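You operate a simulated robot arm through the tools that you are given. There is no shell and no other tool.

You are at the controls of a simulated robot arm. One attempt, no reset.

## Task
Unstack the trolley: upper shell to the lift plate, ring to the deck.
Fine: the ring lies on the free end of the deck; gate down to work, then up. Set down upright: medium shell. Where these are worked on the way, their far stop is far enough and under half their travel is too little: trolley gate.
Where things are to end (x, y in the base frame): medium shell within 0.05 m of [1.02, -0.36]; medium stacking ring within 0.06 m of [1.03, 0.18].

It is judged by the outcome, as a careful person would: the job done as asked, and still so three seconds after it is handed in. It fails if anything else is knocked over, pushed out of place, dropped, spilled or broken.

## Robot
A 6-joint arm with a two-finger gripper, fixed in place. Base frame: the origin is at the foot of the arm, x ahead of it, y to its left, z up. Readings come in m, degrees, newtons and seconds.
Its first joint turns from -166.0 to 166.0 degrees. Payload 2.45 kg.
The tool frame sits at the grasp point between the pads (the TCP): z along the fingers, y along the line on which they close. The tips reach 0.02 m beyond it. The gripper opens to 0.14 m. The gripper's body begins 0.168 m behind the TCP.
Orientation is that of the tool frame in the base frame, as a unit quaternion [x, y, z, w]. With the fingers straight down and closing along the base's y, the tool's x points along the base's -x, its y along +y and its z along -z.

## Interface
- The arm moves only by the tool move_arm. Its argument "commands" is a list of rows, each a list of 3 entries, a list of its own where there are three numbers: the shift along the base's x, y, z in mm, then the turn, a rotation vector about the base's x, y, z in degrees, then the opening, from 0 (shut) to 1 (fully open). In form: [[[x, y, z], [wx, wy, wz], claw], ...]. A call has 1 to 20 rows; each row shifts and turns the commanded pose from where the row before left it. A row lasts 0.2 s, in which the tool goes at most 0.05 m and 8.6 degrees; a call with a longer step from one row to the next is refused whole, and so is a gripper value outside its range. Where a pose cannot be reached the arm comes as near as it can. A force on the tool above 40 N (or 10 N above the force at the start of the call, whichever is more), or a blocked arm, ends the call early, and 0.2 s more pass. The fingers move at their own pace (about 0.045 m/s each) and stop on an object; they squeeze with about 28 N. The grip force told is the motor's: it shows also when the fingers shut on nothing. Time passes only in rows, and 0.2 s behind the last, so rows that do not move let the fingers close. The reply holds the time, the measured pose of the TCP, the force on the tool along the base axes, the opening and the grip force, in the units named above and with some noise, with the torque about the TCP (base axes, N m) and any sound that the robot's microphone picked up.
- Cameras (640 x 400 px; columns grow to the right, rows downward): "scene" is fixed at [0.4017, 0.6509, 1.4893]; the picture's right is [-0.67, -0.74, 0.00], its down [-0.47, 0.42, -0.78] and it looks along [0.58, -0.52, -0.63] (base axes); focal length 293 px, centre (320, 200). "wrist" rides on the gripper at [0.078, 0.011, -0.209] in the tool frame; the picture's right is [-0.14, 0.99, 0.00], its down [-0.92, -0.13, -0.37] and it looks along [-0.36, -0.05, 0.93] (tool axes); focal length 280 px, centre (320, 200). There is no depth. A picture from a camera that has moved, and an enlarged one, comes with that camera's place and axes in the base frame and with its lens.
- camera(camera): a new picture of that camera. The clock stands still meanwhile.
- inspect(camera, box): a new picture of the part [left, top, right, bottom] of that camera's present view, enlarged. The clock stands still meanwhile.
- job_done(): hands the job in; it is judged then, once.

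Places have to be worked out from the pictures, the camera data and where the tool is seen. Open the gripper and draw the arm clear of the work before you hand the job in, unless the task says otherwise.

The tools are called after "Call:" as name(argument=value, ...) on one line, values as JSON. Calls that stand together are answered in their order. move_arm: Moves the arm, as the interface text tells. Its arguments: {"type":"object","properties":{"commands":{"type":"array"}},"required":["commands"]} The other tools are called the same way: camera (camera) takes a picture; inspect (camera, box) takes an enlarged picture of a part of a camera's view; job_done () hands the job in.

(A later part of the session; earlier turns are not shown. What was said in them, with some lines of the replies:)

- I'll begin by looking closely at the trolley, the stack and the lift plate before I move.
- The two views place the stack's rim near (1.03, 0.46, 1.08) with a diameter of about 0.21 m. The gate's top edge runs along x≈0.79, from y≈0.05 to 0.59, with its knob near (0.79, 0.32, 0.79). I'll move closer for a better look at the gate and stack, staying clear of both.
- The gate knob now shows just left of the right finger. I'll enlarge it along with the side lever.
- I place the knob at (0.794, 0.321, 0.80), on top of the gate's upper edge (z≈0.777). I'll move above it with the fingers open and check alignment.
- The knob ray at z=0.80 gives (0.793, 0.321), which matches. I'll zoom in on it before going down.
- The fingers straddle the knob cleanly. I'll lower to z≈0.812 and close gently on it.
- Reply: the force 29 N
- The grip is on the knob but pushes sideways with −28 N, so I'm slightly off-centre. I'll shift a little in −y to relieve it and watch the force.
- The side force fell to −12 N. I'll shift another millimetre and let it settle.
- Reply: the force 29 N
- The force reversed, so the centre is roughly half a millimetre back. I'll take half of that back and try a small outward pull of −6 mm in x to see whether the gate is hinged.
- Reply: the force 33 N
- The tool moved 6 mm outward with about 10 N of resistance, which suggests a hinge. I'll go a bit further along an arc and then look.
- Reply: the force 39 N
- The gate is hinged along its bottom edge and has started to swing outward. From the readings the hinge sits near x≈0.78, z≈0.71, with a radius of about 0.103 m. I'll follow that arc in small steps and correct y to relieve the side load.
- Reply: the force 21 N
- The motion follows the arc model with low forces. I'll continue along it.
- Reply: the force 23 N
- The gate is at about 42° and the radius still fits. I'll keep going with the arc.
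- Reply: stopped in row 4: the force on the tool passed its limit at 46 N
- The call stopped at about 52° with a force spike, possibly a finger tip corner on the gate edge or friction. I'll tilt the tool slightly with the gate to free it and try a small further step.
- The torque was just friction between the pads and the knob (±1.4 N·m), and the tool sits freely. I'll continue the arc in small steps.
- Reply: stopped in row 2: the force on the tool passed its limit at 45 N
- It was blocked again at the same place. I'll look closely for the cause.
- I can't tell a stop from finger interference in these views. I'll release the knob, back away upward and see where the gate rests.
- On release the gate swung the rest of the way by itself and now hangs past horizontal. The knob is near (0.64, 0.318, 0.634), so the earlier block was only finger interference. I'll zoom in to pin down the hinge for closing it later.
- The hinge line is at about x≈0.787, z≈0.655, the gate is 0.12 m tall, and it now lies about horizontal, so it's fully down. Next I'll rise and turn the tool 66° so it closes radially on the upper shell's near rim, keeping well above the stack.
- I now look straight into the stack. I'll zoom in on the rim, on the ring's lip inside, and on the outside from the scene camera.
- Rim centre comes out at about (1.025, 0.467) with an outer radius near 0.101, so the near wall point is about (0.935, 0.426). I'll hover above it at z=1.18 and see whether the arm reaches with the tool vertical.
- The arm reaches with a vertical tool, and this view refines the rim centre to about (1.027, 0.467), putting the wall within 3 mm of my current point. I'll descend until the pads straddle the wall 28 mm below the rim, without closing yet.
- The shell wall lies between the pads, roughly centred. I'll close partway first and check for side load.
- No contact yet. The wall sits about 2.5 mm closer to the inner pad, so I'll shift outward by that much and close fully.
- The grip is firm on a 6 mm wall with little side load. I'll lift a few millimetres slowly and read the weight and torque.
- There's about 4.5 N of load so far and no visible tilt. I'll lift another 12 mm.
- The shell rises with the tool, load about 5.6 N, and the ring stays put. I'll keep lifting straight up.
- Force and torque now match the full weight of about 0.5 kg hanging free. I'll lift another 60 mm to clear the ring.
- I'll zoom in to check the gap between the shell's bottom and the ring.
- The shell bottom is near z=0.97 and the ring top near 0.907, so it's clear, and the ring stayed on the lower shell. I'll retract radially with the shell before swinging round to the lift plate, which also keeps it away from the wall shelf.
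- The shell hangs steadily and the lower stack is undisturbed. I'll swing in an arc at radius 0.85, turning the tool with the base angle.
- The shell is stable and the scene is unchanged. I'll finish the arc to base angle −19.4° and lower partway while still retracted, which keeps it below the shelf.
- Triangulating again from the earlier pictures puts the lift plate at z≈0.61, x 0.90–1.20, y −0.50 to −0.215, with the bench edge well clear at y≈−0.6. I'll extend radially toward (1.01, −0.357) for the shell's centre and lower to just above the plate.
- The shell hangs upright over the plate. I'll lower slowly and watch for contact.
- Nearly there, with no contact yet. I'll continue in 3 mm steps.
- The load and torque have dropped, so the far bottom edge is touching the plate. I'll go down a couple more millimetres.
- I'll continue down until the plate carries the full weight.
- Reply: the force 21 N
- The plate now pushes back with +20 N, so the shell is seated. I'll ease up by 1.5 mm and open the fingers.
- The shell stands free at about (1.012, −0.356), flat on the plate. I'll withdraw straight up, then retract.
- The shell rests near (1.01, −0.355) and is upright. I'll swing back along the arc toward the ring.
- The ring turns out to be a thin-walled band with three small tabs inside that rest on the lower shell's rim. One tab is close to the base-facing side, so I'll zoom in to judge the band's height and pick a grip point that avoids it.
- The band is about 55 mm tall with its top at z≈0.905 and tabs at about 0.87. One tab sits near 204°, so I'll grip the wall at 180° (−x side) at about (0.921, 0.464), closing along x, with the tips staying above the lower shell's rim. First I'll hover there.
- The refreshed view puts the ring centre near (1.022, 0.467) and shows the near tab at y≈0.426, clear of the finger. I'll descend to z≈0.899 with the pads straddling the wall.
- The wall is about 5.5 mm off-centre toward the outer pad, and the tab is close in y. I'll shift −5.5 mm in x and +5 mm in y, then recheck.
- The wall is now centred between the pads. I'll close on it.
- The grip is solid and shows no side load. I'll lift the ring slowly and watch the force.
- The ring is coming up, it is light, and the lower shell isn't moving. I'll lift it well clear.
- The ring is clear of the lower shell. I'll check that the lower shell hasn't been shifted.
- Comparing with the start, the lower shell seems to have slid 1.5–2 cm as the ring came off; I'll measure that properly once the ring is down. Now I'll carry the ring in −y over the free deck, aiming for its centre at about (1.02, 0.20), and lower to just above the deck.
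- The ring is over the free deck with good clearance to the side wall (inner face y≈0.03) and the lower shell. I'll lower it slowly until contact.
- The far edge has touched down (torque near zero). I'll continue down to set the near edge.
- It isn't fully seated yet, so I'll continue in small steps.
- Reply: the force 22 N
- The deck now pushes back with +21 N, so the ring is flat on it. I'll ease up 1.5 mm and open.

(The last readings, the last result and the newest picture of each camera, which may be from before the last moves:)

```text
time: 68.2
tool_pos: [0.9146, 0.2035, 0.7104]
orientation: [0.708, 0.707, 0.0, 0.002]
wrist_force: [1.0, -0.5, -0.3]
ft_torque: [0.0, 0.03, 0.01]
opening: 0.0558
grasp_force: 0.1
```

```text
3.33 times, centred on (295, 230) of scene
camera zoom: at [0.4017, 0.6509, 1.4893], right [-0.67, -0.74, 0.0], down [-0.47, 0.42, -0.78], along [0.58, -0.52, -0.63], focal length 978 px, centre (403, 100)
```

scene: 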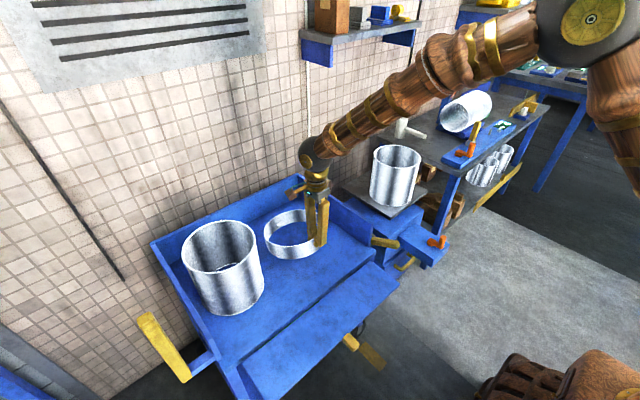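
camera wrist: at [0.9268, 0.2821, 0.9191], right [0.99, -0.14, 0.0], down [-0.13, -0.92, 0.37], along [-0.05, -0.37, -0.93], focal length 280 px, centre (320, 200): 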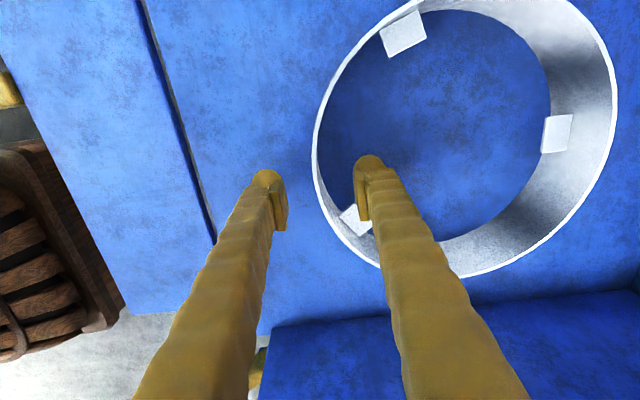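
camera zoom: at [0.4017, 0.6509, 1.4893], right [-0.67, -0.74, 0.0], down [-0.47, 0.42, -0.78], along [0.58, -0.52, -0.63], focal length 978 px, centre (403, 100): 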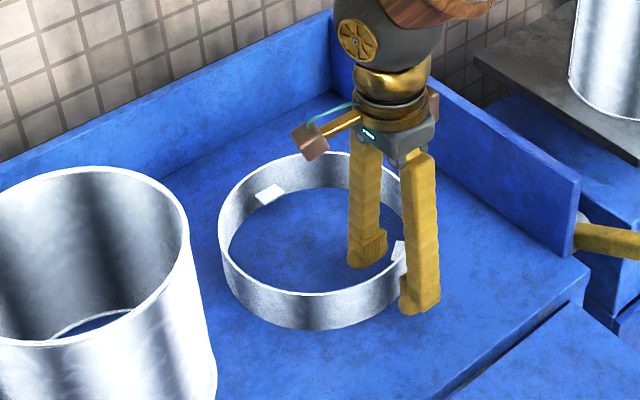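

The ring lies flat with its centre near (1.02, 0.20). I'll withdraw upward to my earlier viewpoint so I can compare the lower shell's position with the earlier pictures.

Call:
move_arm(commands=[[[0, 0, 15], [0, 0, 0], 0.4], [[0, 0, 30], [0, 0, 0], 0.4], [[0, 0, 40], [0, 0, 0], 0.4], [[0, 0, 45], [0, 0, 0], 0.4], [[0, 0, 45], [0, 0, 0], 0.4], [[0, 0, 45], [0, 0, 0], 0.4], [[-10, 10, 45], [0, 0, 3], 0.45], [[-20, 20, 40], [0, 0, 3.5], 0.45], [[-20, 25, 35], [0, 0, 3.5], 0.45], [[-20, 25, 30], [0, 0, 3.5], 0.45], [[-20, 25, 21], [0, 0, 3.5], 0.45], [[-20, 25, 10], [0, 0, 3.5], 0.45], [[-12.2, 24, 0], [0, 0, 4], 0.45], [[0, 0, 0], [0, 0, 0], 0.45]])

Call:
camera(camera="wrist")

Call:
inspect(camera="scene", box=[150, 180, 300, 320])

Call:
inspect(camera="scene", box=[130, 130, 400, 400])

```text
time: 71.2
tool_pos: [0.7947, 0.358, 1.11]
orientation: [0.542, 0.84, -0.001, 0.002]
wrist_force: [-0.4, -0.7, -0.7]
ft_torque: [-0.03, -0.05, 0.01]
opening: 0.0627
grasp_force: 0.0
```

```text
taken
camera wrist: at [0.7725, 0.4344, 1.3196], right [0.96, 0.28, 0.0], down [0.26, -0.89, 0.37], along [0.11, -0.36, -0.93], focal length 280 px, centre (320, 200)
```

wrist: 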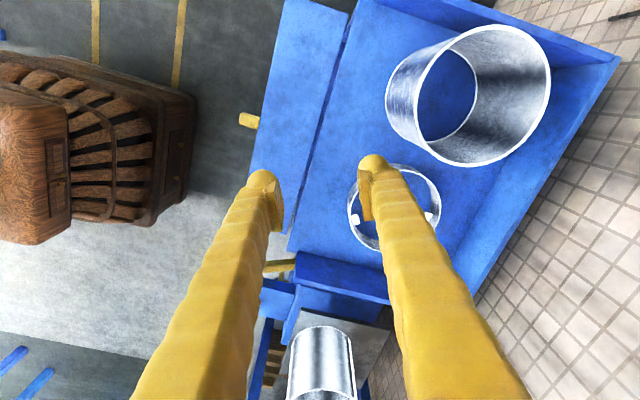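

```text
2.86 times, centred on (225, 250) of scene
camera zoom: at [0.4017, 0.6509, 1.4893], right [-0.67, -0.74, 0.0], down [-0.47, 0.42, -0.78], along [0.58, -0.52, -0.63], focal length 838 px, centre (591, 57)
```

zoom: 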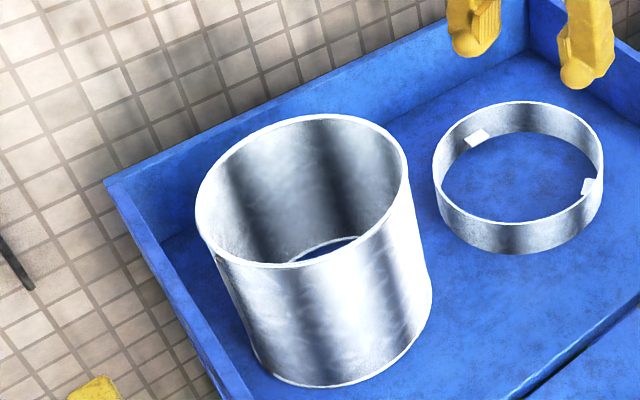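

```text
1.48 times, centred on (265, 265) of scene
camera zoom: at [0.4017, 0.6509, 1.4893], right [-0.67, -0.74, 0.0], down [-0.47, 0.42, -0.78], along [0.58, -0.52, -0.63], focal length 434 px, centre (402, 104)
```

zoom: 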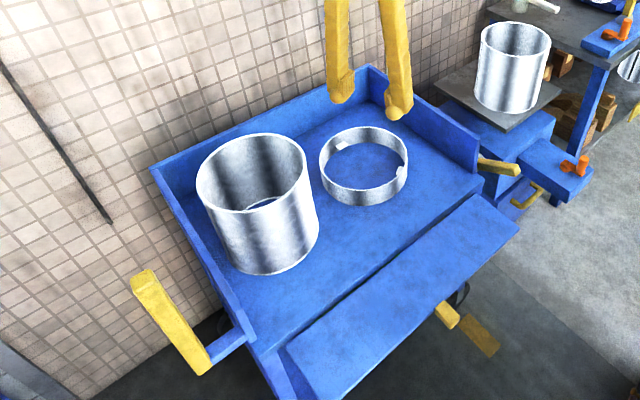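

I'll compare directly with the same wrist zoom box as before.

Call:
inspect(camera="wrist", box=[370, 20, 600, 210])

Call:
inspect(camera="scene", box=[150, 140, 290, 310])

```text
2.11 times, centred on (485, 115) of wrist
camera zoom: at [0.7725, 0.4344, 1.3196], right [0.96, 0.28, 0.0], down [0.26, -0.89, 0.37], along [0.11, -0.36, -0.93], focal length 590 px, centre (-27, 379)
```

zoom: 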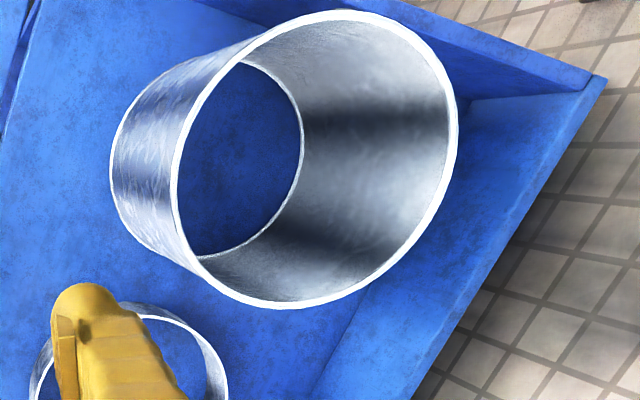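

```text
2.35 times, centred on (220, 225) of scene
camera zoom: at [0.4017, 0.6509, 1.4893], right [-0.67, -0.74, 0.0], down [-0.47, 0.42, -0.78], along [0.58, -0.52, -0.63], focal length 690 px, centre (555, 141)
```

zoom: 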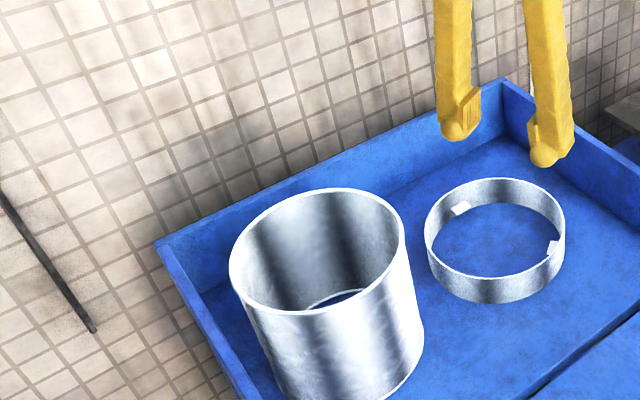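

Both views agree: the lower shell slid about 15 mm in −x and 20–26 mm in +y when the ring came off. A careful person would put it back, so I'll grip its near rim the same way I did the upper shell, starting with a hover over about (0.922, 0.446).

Call:
move_arm(commands=[[[25, 17.5, -25], [0, 0, 0], 0.45], [[25, 17.5, -25], [0, 0, 0], 0.45], [[25, 17.5, -30], [0, 0, 0], 0.45], [[26, 17.5, -30], [0, 0, 0], 0.45], [[26, 18, -30], [0, 0, 0.5], 0.45], [[0, 0, -20], [0, 0, 0.5], 0.45], [[0, 0, 0], [0, 0, 0], 0.45]])

Call:
camera(camera="wrist")

Call:
inspect(camera="scene", box=[160, 160, 300, 300])

```text
time: 72.8
tool_pos: [0.9204, 0.4461, 0.9501]
orientation: [0.535, 0.845, 0.0, 0.001]
wrist_force: [-0.1, 0.5, 0.3]
ft_torque: [0.0, 0.02, 0.02]
opening: 0.063
grasp_force: 0.0
```

```text
taken
camera wrist: at [0.8971, 0.5221, 1.1602], right [0.95, 0.3, 0.0], down [0.28, -0.89, 0.37], along [0.11, -0.35, -0.93], focal length 280 px, centre (320, 200)
```

wrist: 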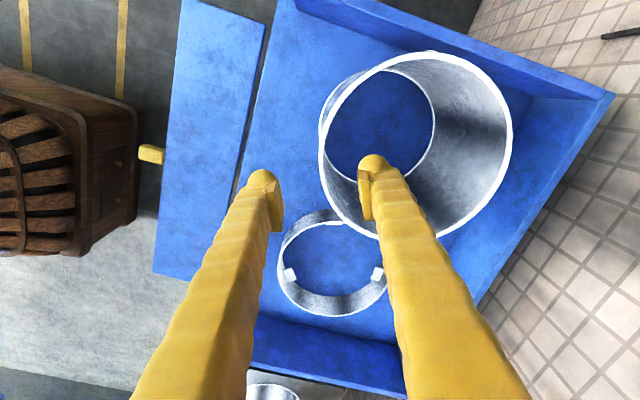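

```text
2.86 times, centred on (230, 230) of scene
camera zoom: at [0.4017, 0.6509, 1.4893], right [-0.67, -0.74, 0.0], down [-0.47, 0.42, -0.78], along [0.58, -0.52, -0.63], focal length 838 px, centre (577, 114)
```

zoom: 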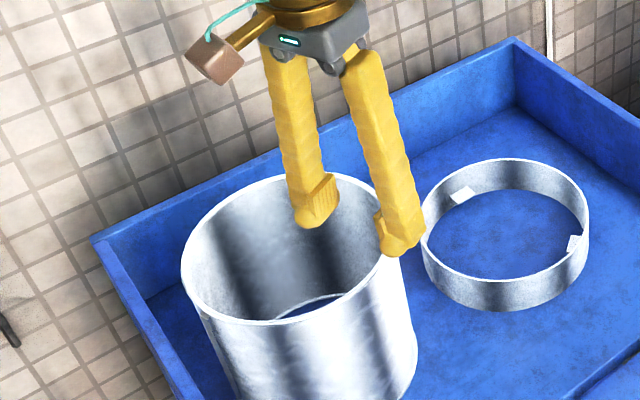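

The rim centre now reads about (1.008, 0.494), which confirms the shift. I'll descend with the wall between the pads to z≈0.84.

Call:
move_arm(commands=[[[-1, 3, -30], [0, 0, 0], 0.45], [[0, 0, -30], [0, 0, 0], 0.45], [[0, 0, -25], [0, 0, 0], 0.4], [[0, 0, -15], [0, 0, 0], 0.3], [[0, 0, -10], [0, 0, 0], 0.25], [[0, 0, 0], [0, 0, 0], 0.2], [[0, 0, 0], [0, 0, 0], 0.2]])

Call:
inspect(camera="wrist", box=[220, 110, 440, 260])

```text
time: 74.4
tool_pos: [0.9183, 0.4489, 0.8412]
orientation: [0.535, 0.845, -0.001, 0.002]
wrist_force: [-0.3, 0.6, 0.0]
ft_torque: [0.02, 0.02, -0.02]
opening: 0.028
grasp_force: 0.0
```

```text
2.67 times, centred on (330, 185) of wrist
camera zoom: at [0.8959, 0.5246, 1.0509], right [0.95, 0.3, 0.0], down [0.28, -0.89, 0.37], along [0.11, -0.35, -0.93], focal length 748 px, centre (293, 240)
```

zoom: 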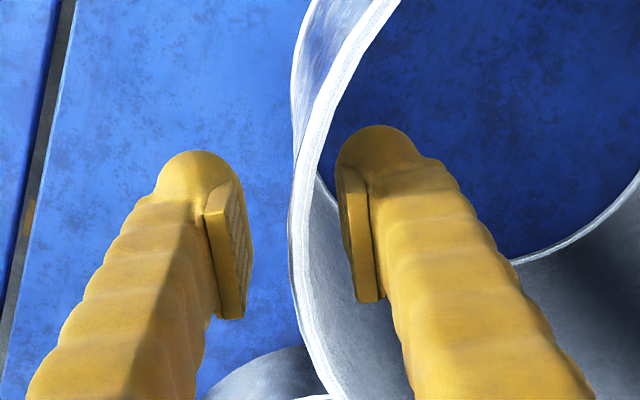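

The wall is nearly centred, so I'll close.

Call:
move_arm(commands=[[[1, 0.5, 0], [0, 0, 0], 0.1], [[0, 0, 0], [0, 0, 0], 0.0], [[0, 0, 0], [0, 0, 0], 0.0], [[0, 0, 0], [0, 0, 0], 0.0]])

```text
time: 75.4
tool_pos: [0.9187, 0.4493, 0.8421]
orientation: [0.534, 0.845, -0.001, 0.001]
wrist_force: [-2.3, 1.5, 0.2]
ft_torque: [0.08, -0.12, 0.2]
opening: 0.006
grasp_force: 28.4
```

I'll lift the lower shell about 16 mm, shift it back by (+17, −25) mm, and hold there.

Call:
move_arm(commands=[[[0, 0, 4], [0, 0, 0], 0.0], [[0, 0, 6], [0, 0, 0], 0.0], [[0, 0, 6], [0, 0, 0], 0.0], [[0, 0, 0], [0, 0, 0], 0.0], [[4, -6, 0], [0, 0, 0], 0.0], [[5, -7, 0], [0, 0, 0], 0.0], [[5, -7, 0], [0, 0, 0], 0.0], [[3, -5, 0], [0, 0, 0], 0.0], [[0, 0, 0], [0, 0, 0], 0.0]])

Call:
inspect(camera="scene", box=[130, 130, 400, 400])

```text
time: 77.4
tool_pos: [0.9351, 0.4251, 0.8567]
orientation: [0.534, 0.845, -0.001, 0.001]
wrist_force: [0.6, -0.2, -4.7]
ft_torque: [-0.1, 0.47, 0.03]
opening: 0.0059
grasp_force: 27.5
```

```text
1.48 times, centred on (265, 265) of scene
camera zoom: at [0.4017, 0.6509, 1.4893], right [-0.67, -0.74, 0.0], down [-0.47, 0.42, -0.78], along [0.58, -0.52, -0.63], focal length 434 px, centre (402, 104)
```

zoom: 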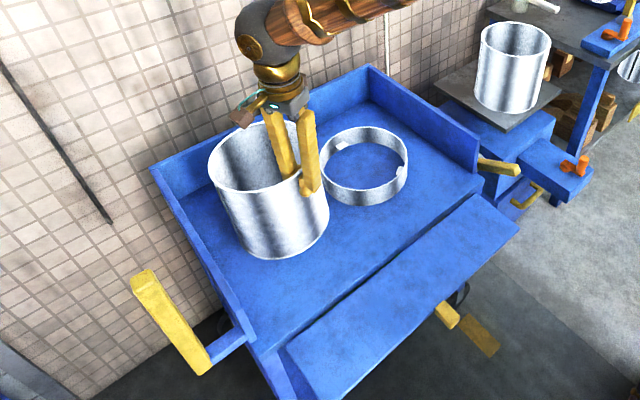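

The bottom edge now lines up with where it was at the start, allowing for the lift. I'll lower it back onto the deck.

Call:
move_arm(commands=[[[0, 0, -4], [0, 0, 0], 0.0], [[0, 0, -4], [0, 0, 0], 0.0], [[0, 0, -3], [0, 0, 0], 0.0], [[0, 0, -2], [0, 0, 0], 0.0], [[0, 0, 0], [0, 0, 0], 0.0]])

```text
time: 78.6
tool_pos: [0.9362, 0.4227, 0.8435]
orientation: [0.534, 0.845, 0.0, 0.002]
wrist_force: [-0.3, 0.9, -0.8]
ft_torque: [-0.02, 0.03, 0.09]
opening: 0.006
grasp_force: 27.7
```

Call:
move_arm(commands=[[[0, 0, -1.5], [0, 0, 0], 0.0], [[0, 0, -1.5], [0, 0, 0], 0.0], [[0, 0, 0], [0, 0, 0], 0.0]])

```text
time: 79.4
tool_pos: [0.9365, 0.4229, 0.8418]
orientation: [0.534, 0.845, 0.0, 0.002]
wrist_force: [-2.7, 0.5, 5.2]
ft_torque: [0.13, 0.06, 0.06]
opening: 0.0059
grasp_force: 28.1
```

The shell is seated (+5 N). I'll open the fingers and check.

Call:
move_arm(commands=[[[0, 0, 0], [0, 0, 0], 0.1], [[0, 0, 0], [0, 0, 0], 0.25], [[0, 0, 0], [0, 0, 0], 0.4], [[0, 0, 0], [0, 0, 0], 0.4], [[0, 0, 20], [0, 0, 0], 0.4], [[0, 0, 35], [0, 0, 0], 0.4], [[0, 0, 40], [0, 0, 0], 0.4], [[0, 0, 40], [0, 0, 0], 0.4], [[-20, -10, 40], [0, 0, 0], 0.45], [[-30, -15, 35], [0, 0, 0], 0.45], [[-30, -15, 30], [0, 0, 0], 0.45], [[-30, -15, 15], [0, 0, 0], 0.45], [[-30, -10, 5], [0, 0, 0], 0.45], [[0, 0, 0], [0, 0, 0], 0.45]])

Call:
inspect(camera="scene", box=[130, 130, 400, 400])

Call:
inspect(camera="scene", box=[150, 180, 300, 320])

Call:
camera(camera="wrist")

```text
time: 82.4
tool_pos: [0.7969, 0.3592, 1.1027]
orientation: [0.534, 0.845, -0.001, 0.001]
wrist_force: [0.0, -0.1, -0.8]
ft_torque: [-0.03, 0.03, -0.02]
opening: 0.0629
grasp_force: 0.1
```

```text
1.48 times, centred on (265, 265) of scene
camera zoom: at [0.4017, 0.6509, 1.4893], right [-0.67, -0.74, 0.0], down [-0.47, 0.42, -0.78], along [0.58, -0.52, -0.63], focal length 434 px, centre (402, 104)
```

zoom: 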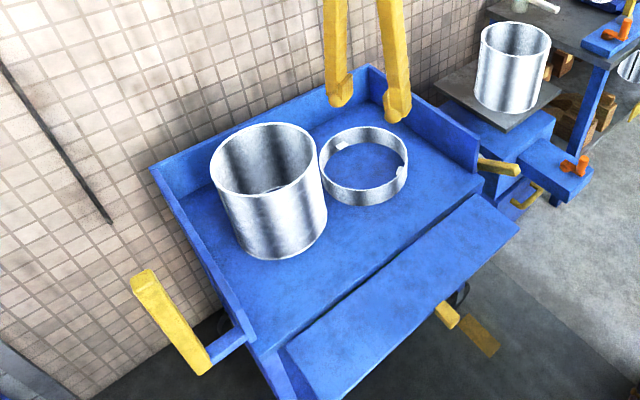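

```text
2.86 times, centred on (225, 250) of scene
camera zoom: at [0.4017, 0.6509, 1.4893], right [-0.67, -0.74, 0.0], down [-0.47, 0.42, -0.78], along [0.58, -0.52, -0.63], focal length 838 px, centre (591, 57)
```

zoom: 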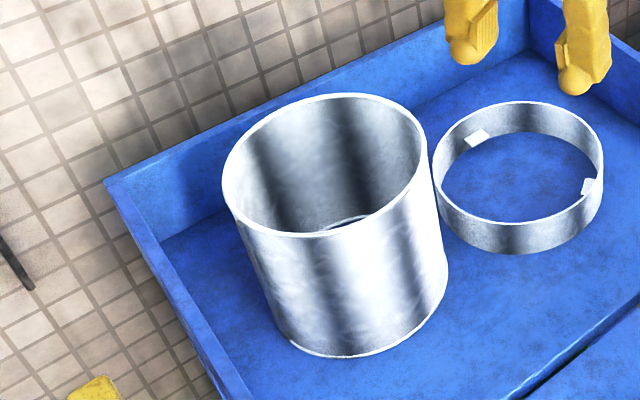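

```text
taken
camera wrist: at [0.7734, 0.4353, 1.3126], right [0.95, 0.3, 0.0], down [0.28, -0.89, 0.37], along [0.11, -0.35, -0.93], focal length 280 px, centre (320, 200)
```

wrist: 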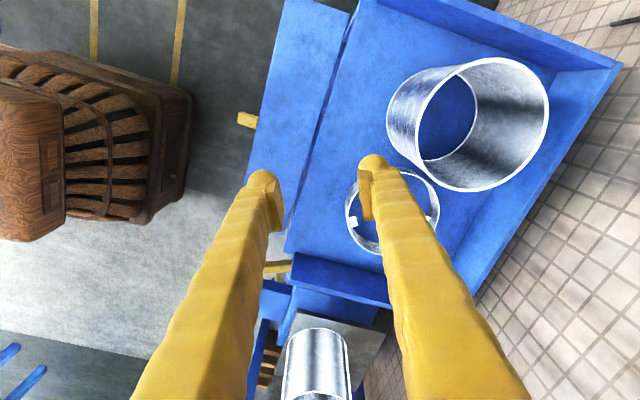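

The lower shell is back near its original spot. I'll check it once more against the very first zoom box.

Call:
inspect(camera="scene", box=[150, 140, 290, 310])

Call:
inspect(camera="scene", box=[140, 140, 300, 320])

```text
2.35 times, centred on (220, 225) of scene
camera zoom: at [0.4017, 0.6509, 1.4893], right [-0.67, -0.74, 0.0], down [-0.47, 0.42, -0.78], along [0.58, -0.52, -0.63], focal length 690 px, centre (555, 141)
```

zoom: 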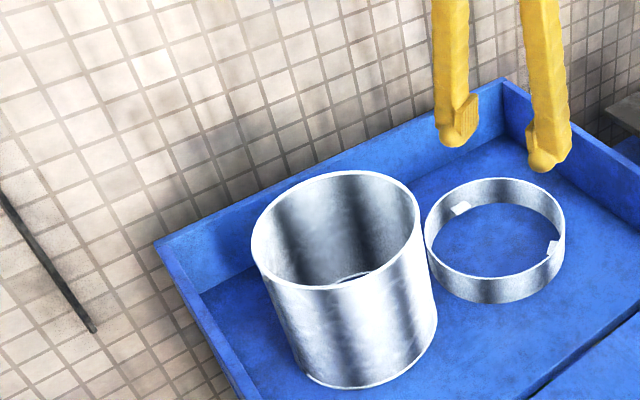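

```text
2.22 times, centred on (220, 230) of scene
camera zoom: at [0.4017, 0.6509, 1.4893], right [-0.67, -0.74, 0.0], down [-0.47, 0.42, -0.78], along [0.58, -0.52, -0.63], focal length 652 px, centre (542, 133)
```

zoom: 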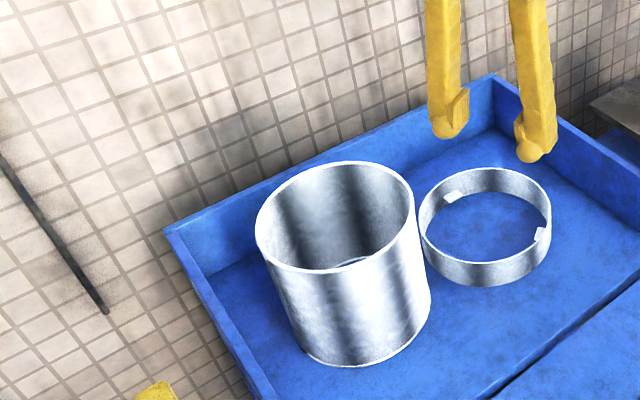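

It now agrees with the start to within about 1 cm, which is fine. Next is the gate: I'll turn the tool back to close along y and move above the lowered knob, near (0.64, 0.318, 0.634).

Call:
move_arm(commands=[[[-25, -5, -5], [0, 0, 8], 0.45], [[-25, -5, -10], [0, 0, 8], 0.45], [[-25, -5, -15], [0, 0, 8], 0.45], [[-25, -5, -20], [0, 0, 8], 0.45], [[-25, -5, -25], [0, 0, 8], 0.5], [[-20, -5, -30], [0, 0, 8], 0.5], [[-12, -5, -35], [0, 0, 8], 0.5], [[0, -5, -35], [0, 0, 8.4], 0.5], [[0, 0, -35], [0, 0, 0.2], 0.5], [[0, 0, 0], [0, 0, 0], 0.5]])

Call:
camera(camera="wrist")

Call:
inspect(camera="scene", box=[240, 220, 420, 400])

```text
time: 84.6
tool_pos: [0.6411, 0.319, 0.8908]
orientation: [0.0, 1.0, 0.001, 0.001]
wrist_force: [0.3, -0.7, -0.2]
ft_torque: [-0.02, 0.02, 0.03]
opening: 0.0698
grasp_force: 0.0
```

```text
taken
camera wrist: at [0.563, 0.3298, 1.1003], right [0.14, 0.99, 0.0], down [0.92, -0.13, 0.37], along [0.37, -0.05, -0.93], focal length 280 px, centre (320, 200)
```

wrist: 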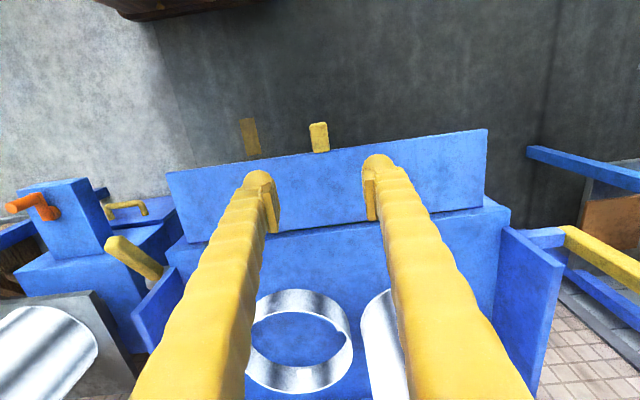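

```text
2.22 times, centred on (330, 310) of scene
camera zoom: at [0.4017, 0.6509, 1.4893], right [-0.67, -0.74, 0.0], down [-0.47, 0.42, -0.78], along [0.58, -0.52, -0.63], focal length 652 px, centre (298, -44)
```

zoom: 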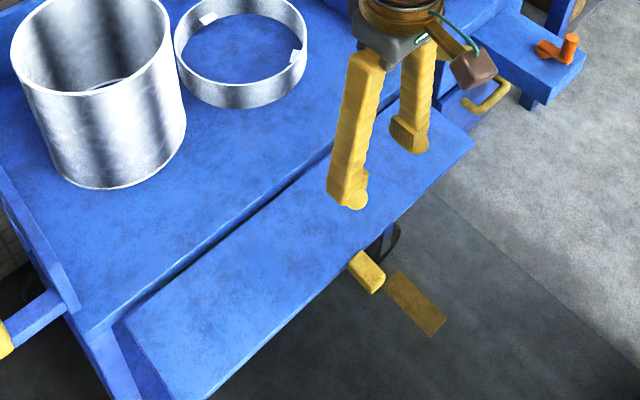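

The knob centre triangulates to (0.639, 0.3186, 0.640), so it sits 0.147 m from the hinge at (0.787, 0.654). I'll grip it a little farther out, at radius 0.158, so the fingertips stay clear of the gate edge this time.

Call:
move_arm(commands=[[[-5, 0, -35], [0, 0, 0], 0.5], [[-6, -0.4, -40], [0, 0, 0], 0.5], [[0, 0, -45], [0, 0, 0], 0.45], [[0, 0, -45], [0, 0, 0], 0.4], [[0, 0, -40], [0, 0, 0], 0.4], [[0, 0, -30], [0, 0, 0], 0.4], [[0, 0, -18], [0, 0, 0], 0.4], [[0, 0, 0], [0, 0, 0], 0.35]])

Call:
inspect(camera="wrist", box=[220, 130, 420, 255])

Call:
inspect(camera="scene", box=[270, 270, 430, 390])

```text
time: 86.4
tool_pos: [0.6288, 0.3194, 0.6377]
orientation: [0.0, 1.0, 0.001, 0.002]
wrist_force: [-0.4, -0.2, 0.0]
ft_torque: [-0.02, 0.04, -0.02]
opening: 0.0489
grasp_force: 0.0
```

```text
3.20 times, centred on (320, 192) of wrist
camera zoom: at [0.5507, 0.3296, 0.8471], right [0.14, 0.99, 0.0], down [0.92, -0.13, 0.37], along [0.37, -0.05, -0.93], focal length 897 px, centre (320, 224)
```

zoom: 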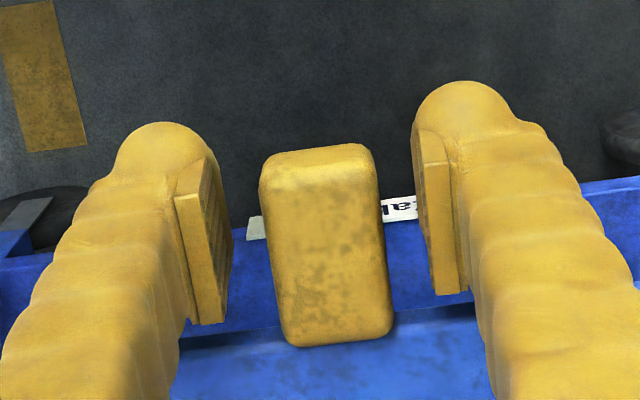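

```text
3.33 times, centred on (350, 330) of scene
camera zoom: at [0.4017, 0.6509, 1.4893], right [-0.67, -0.74, 0.0], down [-0.47, 0.42, -0.78], along [0.58, -0.52, -0.63], focal length 978 px, centre (220, -233)
```

zoom: 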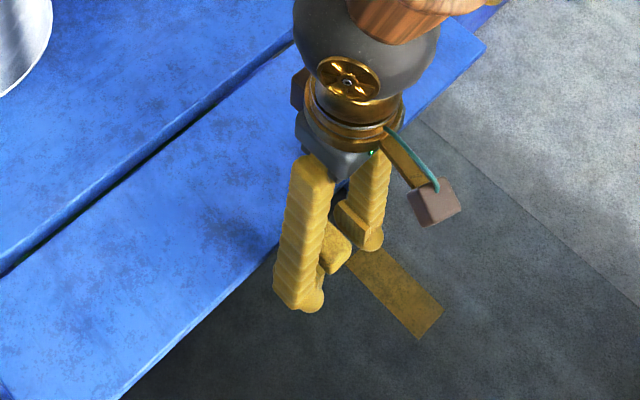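

The knob is centred between the pads. I'll close on it.

Call:
move_arm(commands=[[[0, 0, 0], [0, 0, 0], 0.2], [[0, 0, 0], [0, 0, 0], 0.1], [[0, 0, 0], [0, 0, 0], 0.0], [[0, 0, 0], [0, 0, 0], 0.0]])

```text
time: 87.4
tool_pos: [0.6273, 0.3194, 0.6373]
orientation: [0.0, 1.0, 0.001, 0.002]
wrist_force: [-6.7, 24.7, -1.9]
ft_torque: [0.06, 0.09, -0.09]
opening: 0.0266
grasp_force: 39.8
```

The grip is good. I'll relieve the side load and begin lifting the gate along its true arc.

Call:
move_arm(commands=[[[0, 0.7, 0], [0, 0, 0], 0.0], [[-0.6, 0, 8.3], [0, 0, 0], 0.0], [[-0.3, 0, 8.4], [0, 0, 0], 0.0], [[0.2, 0, 8.4], [0, 0, 0], 0.0], [[0.7, 0, 8.3], [0, 0, 0], 0.0]])

```text
time: 88.0
tool_pos: [0.6285, 0.3195, 0.6457]
orientation: [-0.001, 1.0, 0.001, 0.001]
wrist_force: [-0.7, 1.7, 0.8]
ft_torque: [0.01, -0.44, 0.01]
opening: 0.0245
grasp_force: 45.3
stopped in row 3: the force on the tool passed its limit at 60 N (the readings are from after the stop); the commanded pose is now the measured one
```

It stopped on a force spike. I'll look at what happened.

Call:
inspect(camera="wrist", box=[220, 130, 420, 255])

Call:
inspect(camera="scene", box=[230, 240, 430, 390])

```text
3.20 times, centred on (320, 192) of wrist
camera zoom: at [0.5507, 0.3301, 0.8552], right [0.14, 0.99, 0.0], down [0.92, -0.13, 0.37], along [0.37, -0.05, -0.93], focal length 897 px, centre (320, 224)
```

zoom: 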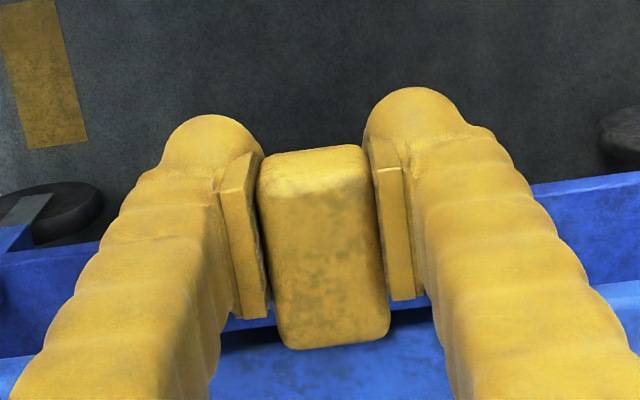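

```text
2.67 times, centred on (330, 315) of scene
camera zoom: at [0.4017, 0.6509, 1.4893], right [-0.67, -0.74, 0.0], down [-0.47, 0.42, -0.78], along [0.58, -0.52, -0.63], focal length 782 px, centre (293, -107)
```

zoom: 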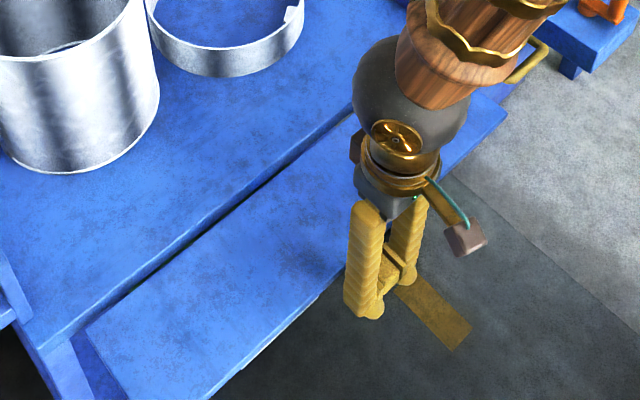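

The gate has risen slightly with the knob still held, so this may be a detent or my step being too fast. I'll try slower steps and read the force.

Call:
move_arm(commands=[[[0, 0, 2], [0, 0, 0], 0.0], [[0, 0, 2], [0, 0, 0], 0.0], [[0, 0, 2], [0, 0, 0], 0.0]])

```text
time: 88.8
tool_pos: [0.6289, 0.3185, 0.6508]
orientation: [0.0, 1.0, 0.0, 0.002]
wrist_force: [0.7, 12.3, -11.4]
ft_torque: [-0.13, 1.6, 0.03]
opening: 0.0243
grasp_force: 44.9
```

That works: the gate rises with about 11 N. I'll continue along the arc in slower steps.

Call:
move_arm(commands=[[[0, 0.3, 4], [0, 0, 0], 0.0], [[0.1, 0, 4], [0, 0, 0], 0.0], [[0.2, 0, 4], [0, 0, 0], 0.0], [[0.3, 0, 4], [0, 0, 0], 0.0], [[0.4, 0, 4], [0, 0, 0], 0.0], [[0.5, 0, 4], [0, 0, 0], 0.0]])

```text
time: 90.2
tool_pos: [0.6304, 0.3199, 0.6761]
orientation: [0.001, 1.0, 0.001, 0.002]
wrist_force: [7.5, 11.7, -13.7]
ft_torque: [-0.19, 1.42, -0.02]
opening: 0.0248
grasp_force: 45.1
```

The gate is at about 82° from vertical and following well. I'll continue.

Call:
move_arm(commands=[[[1.2, 0.2, 5.4], [0, 0, 0], 0.0], [[1.2, 0, 5.4], [0, 0, 0], 0.0], [[1.3, 0, 5.4], [0, 0, 0], 0.0], [[1.5, 0, 5.3], [0, 0, 0], 0.0], [[1.6, 0, 5.3], [0, 0, 0], 0.0], [[1.8, 0, 5.2], [0, 0, 0], 0.0], [[2.0, 0, 5.2], [0, 0, 0], 0.0], [[2.2, 0, 5.1], [0, 0, 0], 0.0], [[2.3, 0, 5.0], [0, 0, 0], 0.0]])

```text
time: 92.2
tool_pos: [0.6454, 0.3199, 0.723]
orientation: [0.0, 1.0, 0.001, 0.002]
wrist_force: [3.2, -22.9, -15.8]
ft_torque: [0.2, 1.64, -0.19]
opening: 0.0246
grasp_force: 45.1
```

The gate is at 64°. I'll keep following the arc, with a slight y correction.

Call:
move_arm(commands=[[[2.5, -0.5, 4.9], [0, 0, 0], 0.0], [[2.7, 0, 4.8], [0, 0, 0], 0.0], [[2.8, 0, 4.7], [0, 0, 0], 0.0], [[3.0, 0, 4.6], [0, 0, 0], 0.0], [[3.2, 0, 4.5], [0, 0, 0], 0.0], [[3.3, 0, 4.4], [0, 0, 0], 0.0], [[3.5, 0, 4.3], [0, 0, 0], 0.0], [[3.6, 0, 4.2], [0, 0, 0], 0.0], [[3.8, 0, 4.0], [0, 0, 0], 0.0], [[3.9, 0, 3.9], [0, 0, 0], 0.0]])

```text
time: 94.4
tool_pos: [0.6776, 0.3203, 0.7679]
orientation: [0.001, 1.0, 0.001, 0.001]
wrist_force: [4.0, -12.0, -20.1]
ft_torque: [0.02, 1.47, -0.19]
opening: 0.0244
grasp_force: 45.3
```

The gate is at 44°. Continuing.

Call:
move_arm(commands=[[[4.0, -0.3, 3.8], [0, 0, 0], 0.0], [[4.2, 0, 3.6], [0, 0, 0], 0.0], [[4.3, 0, 3.5], [0, 0, 0], 0.0], [[4.4, 0, 3.3], [0, 0, 0], 0.0], [[4.5, 0, 3.2], [0, 0, 0], 0.0], [[4.6, 0, 3.0], [0, 0, 0], 0.0], [[4.7, 0, 2.8], [0, 0, 0], 0.0], [[4.8, 0, 2.7], [0, 0, 0], 0.0], [[4.9, 0, 2.5], [0, 0, 0], 0.0], [[5.0, 0, 2.3], [0, 0, 0], 0.0], [[5.1, 0, 2.2], [0, 0, 0], 0.0], [[5.1, 0, 2.0], [0, 0, 0], 0.0]])

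Call:
inspect(camera="scene", box=[220, 200, 420, 360])

```text
time: 97.0
tool_pos: [0.735, 0.3195, 0.8017]
orientation: [0.0, 1.0, 0.001, 0.001]
wrist_force: [-6.1, 3.6, -9.9]
ft_torque: [-0.11, 1.31, 0.0]
opening: 0.0244
grasp_force: 44.5
```

```text
2.50 times, centred on (320, 280) of scene
camera zoom: at [0.4017, 0.6509, 1.4893], right [-0.67, -0.74, 0.0], down [-0.47, 0.42, -0.78], along [0.58, -0.52, -0.63], focal length 733 px, centre (320, 0)
```

zoom: 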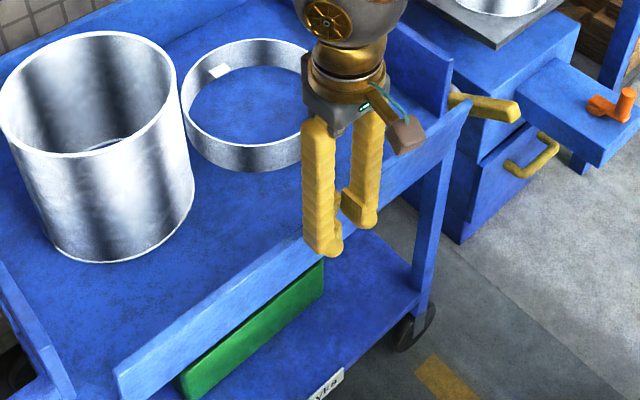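

The gate is at 19°. I'll bring it up to vertical and on to its stop.

Call:
move_arm(commands=[[[4, 0, 1.3], [0, 0, 0], 0.0], [[5.3, 0, 1.6], [0, 0, 0], 0.0], [[5.3, 0, 1.4], [0, 0, 0], 0.0], [[5.4, 0, 1.2], [0, 0, 0], 0.0], [[5.4, 0, 1.0], [0, 0, 0], 0.0], [[5.4, 0, 0.8], [0, 0, 0], 0.0], [[5.5, 0, 0.6], [0, 0, 0], 0.0], [[5.5, 0, 0.4], [0, 0, 0], 0.0], [[5.5, 0, 0.2], [0, 0, 0], 0.0], [[4, 0, 0], [0, 0, 0], 0.0]])

Call:
inspect(camera="scene", box=[220, 220, 460, 370])

```text
time: 98.4
tool_pos: [0.7577, 0.3185, 0.808]
orientation: [0.001, 1.0, 0.0, 0.0]
wrist_force: [-7.9, 1.3, 0.3]
ft_torque: [0.01, 0.09, 0.01]
opening: 0.0055
grasp_force: 29.7
stopped in row 6: the force on the tool passed its limit at 48 N (the readings are from after the stop); the commanded pose is now the measured one
```

```text
2.67 times, centred on (340, 295) of scene
camera zoom: at [0.4017, 0.6509, 1.4893], right [-0.67, -0.74, 0.0], down [-0.47, 0.42, -0.78], along [0.58, -0.52, -0.63], focal length 782 px, centre (267, -53)
```

zoom: 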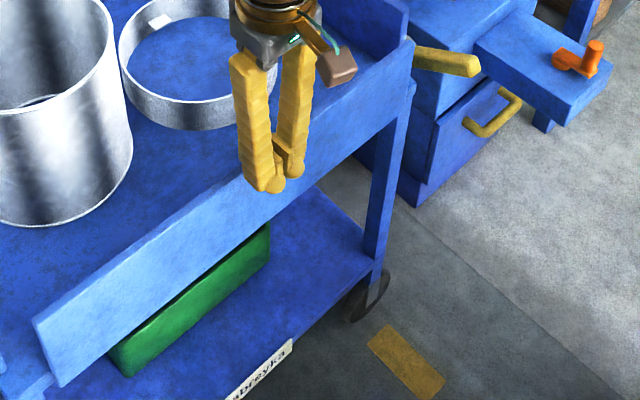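

The knob slipped out of the pads as the gate snapped home; its edges now match the starting picture exactly, so the gate is up. I'll back straight off in −x, then rise.

Call:
move_arm(commands=[[[-10, 0, 0], [0, 0, 0], 0.0], [[-20, 0, 5], [0, 0, 0], 0.0], [[-30, 0, 20], [0, 0, 0], 0.1], [[-20, 0, 40], [0, 0, 0], 0.3], [[0, 0, 45], [0, 0, 0], 0.5], [[0, 0, 45], [0, 0, 0], 0.7], [[0, -20, 40], [0, 0, 0], 1], [[0, -20, 40], [0, 0, 0], 1], [[0, -20, 40], [0, 0, 0], 1], [[0, -20, 40], [0, 0, 0], 1], [[0, 0, 0], [0, 0, 0], 1]])

Call:
camera(camera="scene")

Call:
camera(camera="wrist")

Call:
inspect(camera="scene", box=[220, 220, 460, 370])

```text
time: 100.8
tool_pos: [0.6762, 0.236, 1.125]
orientation: [0.0, 1.0, 0.001, -0.001]
wrist_force: [-0.5, 0.0, 0.0]
ft_torque: [-0.01, -0.02, 0.0]
opening: 0.1399
grasp_force: 0.0
```

```text
taken
```

scene: 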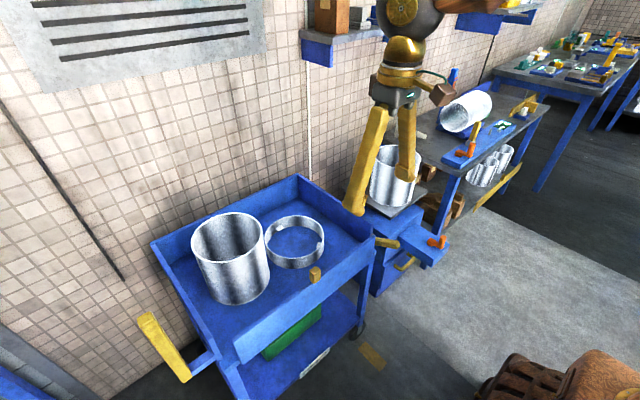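

```text
taken
camera wrist: at [0.5982, 0.2466, 1.3344], right [0.14, 0.99, 0.0], down [0.92, -0.13, 0.37], along [0.36, -0.05, -0.93], focal length 280 px, centre (320, 200)
```

wrist: 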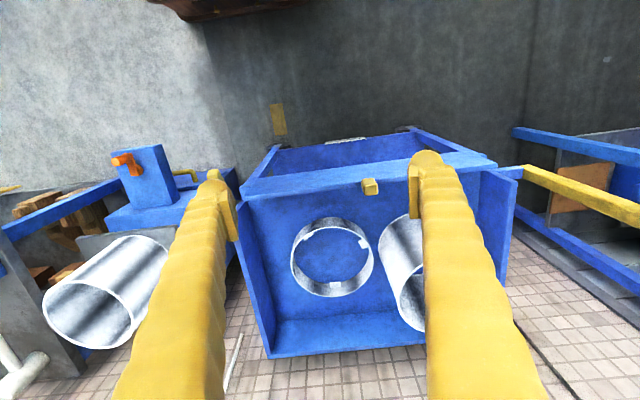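

```text
2.67 times, centred on (340, 295) of scene
camera zoom: at [0.4017, 0.6509, 1.4893], right [-0.67, -0.74, 0.0], down [-0.47, 0.42, -0.78], along [0.58, -0.52, -0.63], focal length 782 px, centre (267, -53)
```

zoom: 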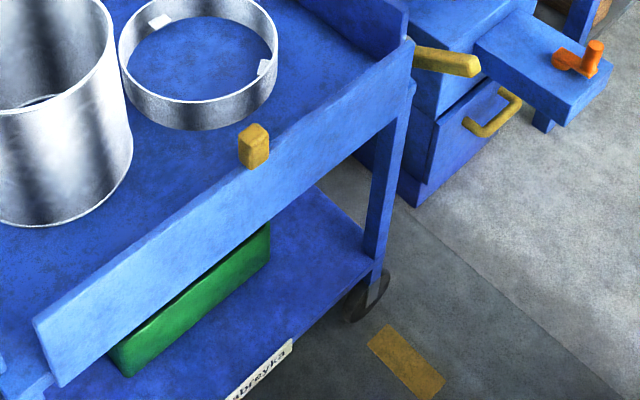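

Everything looks right: the gate is up as at the start, the ring lies flat near (1.015, 0.205), the shell stands upright on the lift plate near (1.012, −0.356), and the lower shell is back in place. I'll draw the arm back to about its starting pose and take a final look.

Call:
move_arm(commands=[[[-5, -35, 20], [0, 0, 0], 1], [[-5, -35, 20], [0, 0, 0], 1], [[-5, -35, 20], [0, 0, 0], 1], [[-5, -35, 20], [0, 0, 0], 1], [[-4, -35, 20], [0, 0, 0], 1], [[0, -35, 25], [0, 0, 0], 1], [[0, 0, 0], [0, 0, 0], 1], [[0, 0, 0], [0, 0, 0], 1]])

Call:
camera(camera="scene")

Call:
inspect(camera="scene", box=[320, 100, 540, 300])

Call:
camera(camera="wrist")

```text
time: 102.6
tool_pos: [0.6524, 0.0279, 1.2481]
orientation: [0.0, 1.0, 0.0, -0.001]
wrist_force: [-1.0, -0.6, -0.3]
ft_torque: [-0.02, 0.01, -0.01]
opening: 0.1398
grasp_force: 0.0
```

```text
taken
```

scene: 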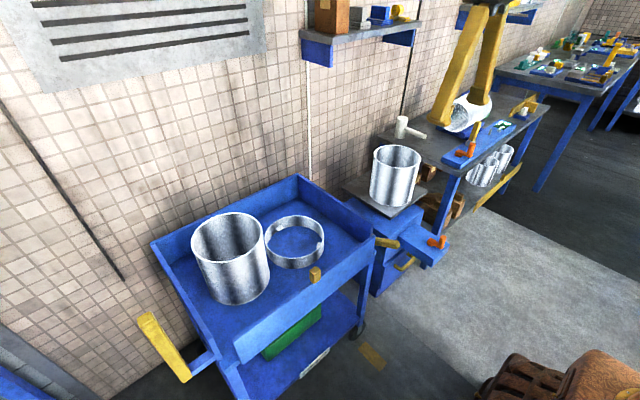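

```text
2.00 times, centred on (430, 200) of scene
camera zoom: at [0.4017, 0.6509, 1.4893], right [-0.67, -0.74, 0.0], down [-0.47, 0.42, -0.78], along [0.58, -0.52, -0.63], focal length 587 px, centre (100, 200)
```

zoom: 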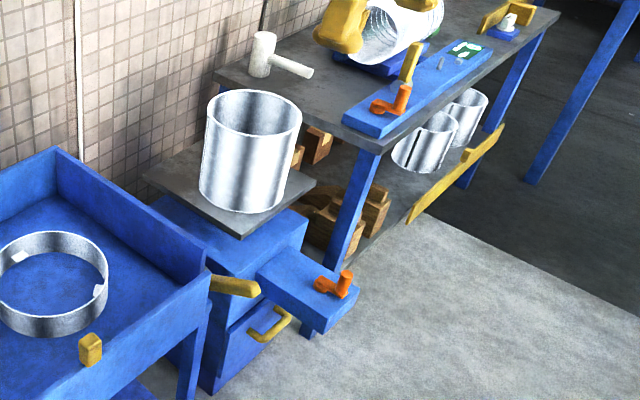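

```text
taken
camera wrist: at [0.5753, 0.0393, 1.4584], right [0.14, 0.99, 0.0], down [0.92, -0.13, 0.37], along [0.36, -0.05, -0.93], focal length 280 px, centre (320, 200)
```

wrist: 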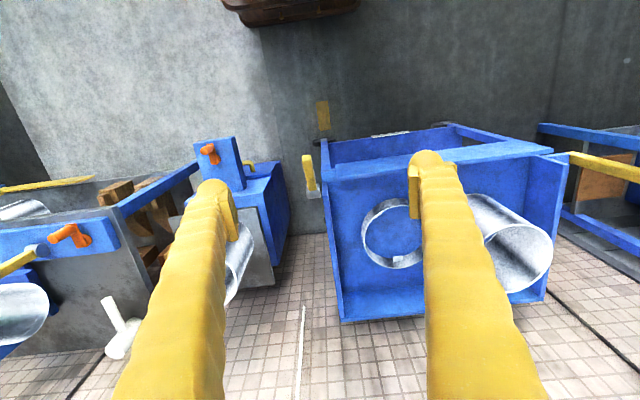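

The final pictures show the shell upright on the lift plate, the ring flat on the free end of the deck and the gate up. Nothing else is disturbed and the arm is clear with its gripper open, so I'm handing the job in.

Call:
job_done()

```text
The job is handed in.
```

The trolley is unstacked and the job is handed in. The arm is back at about its starting pose with the gripper open.

| Item | Where it ended (estimated) | Target | Off by | Allowed |
|---|---|---|---|---|
| Medium shell | (1.012, −0.356), upright on the lift plate | [1.02, −0.36] | about 0.01 m | 0.05 m |
| Medium stacking ring | (1.015, 0.205), flat on the free end of the deck | [1.03, 0.18] | about 0.03 m | 0.06 m |

- **Trolley gate:** it went fully down to its far stop before the unstacking and is back up as at the start. Letting go of the knob partway let it swing down the rest of the way on its own. When raised, it snapped home by itself for the last few degrees.
- **Lower shell:** it slid about 2.5–3 cm as the ring came off. I gripped it, put it back and compared it with the first pictures. It now sits within about 1 cm of where it started.

In the final pictures nothing else looks moved, tipped or damaged.
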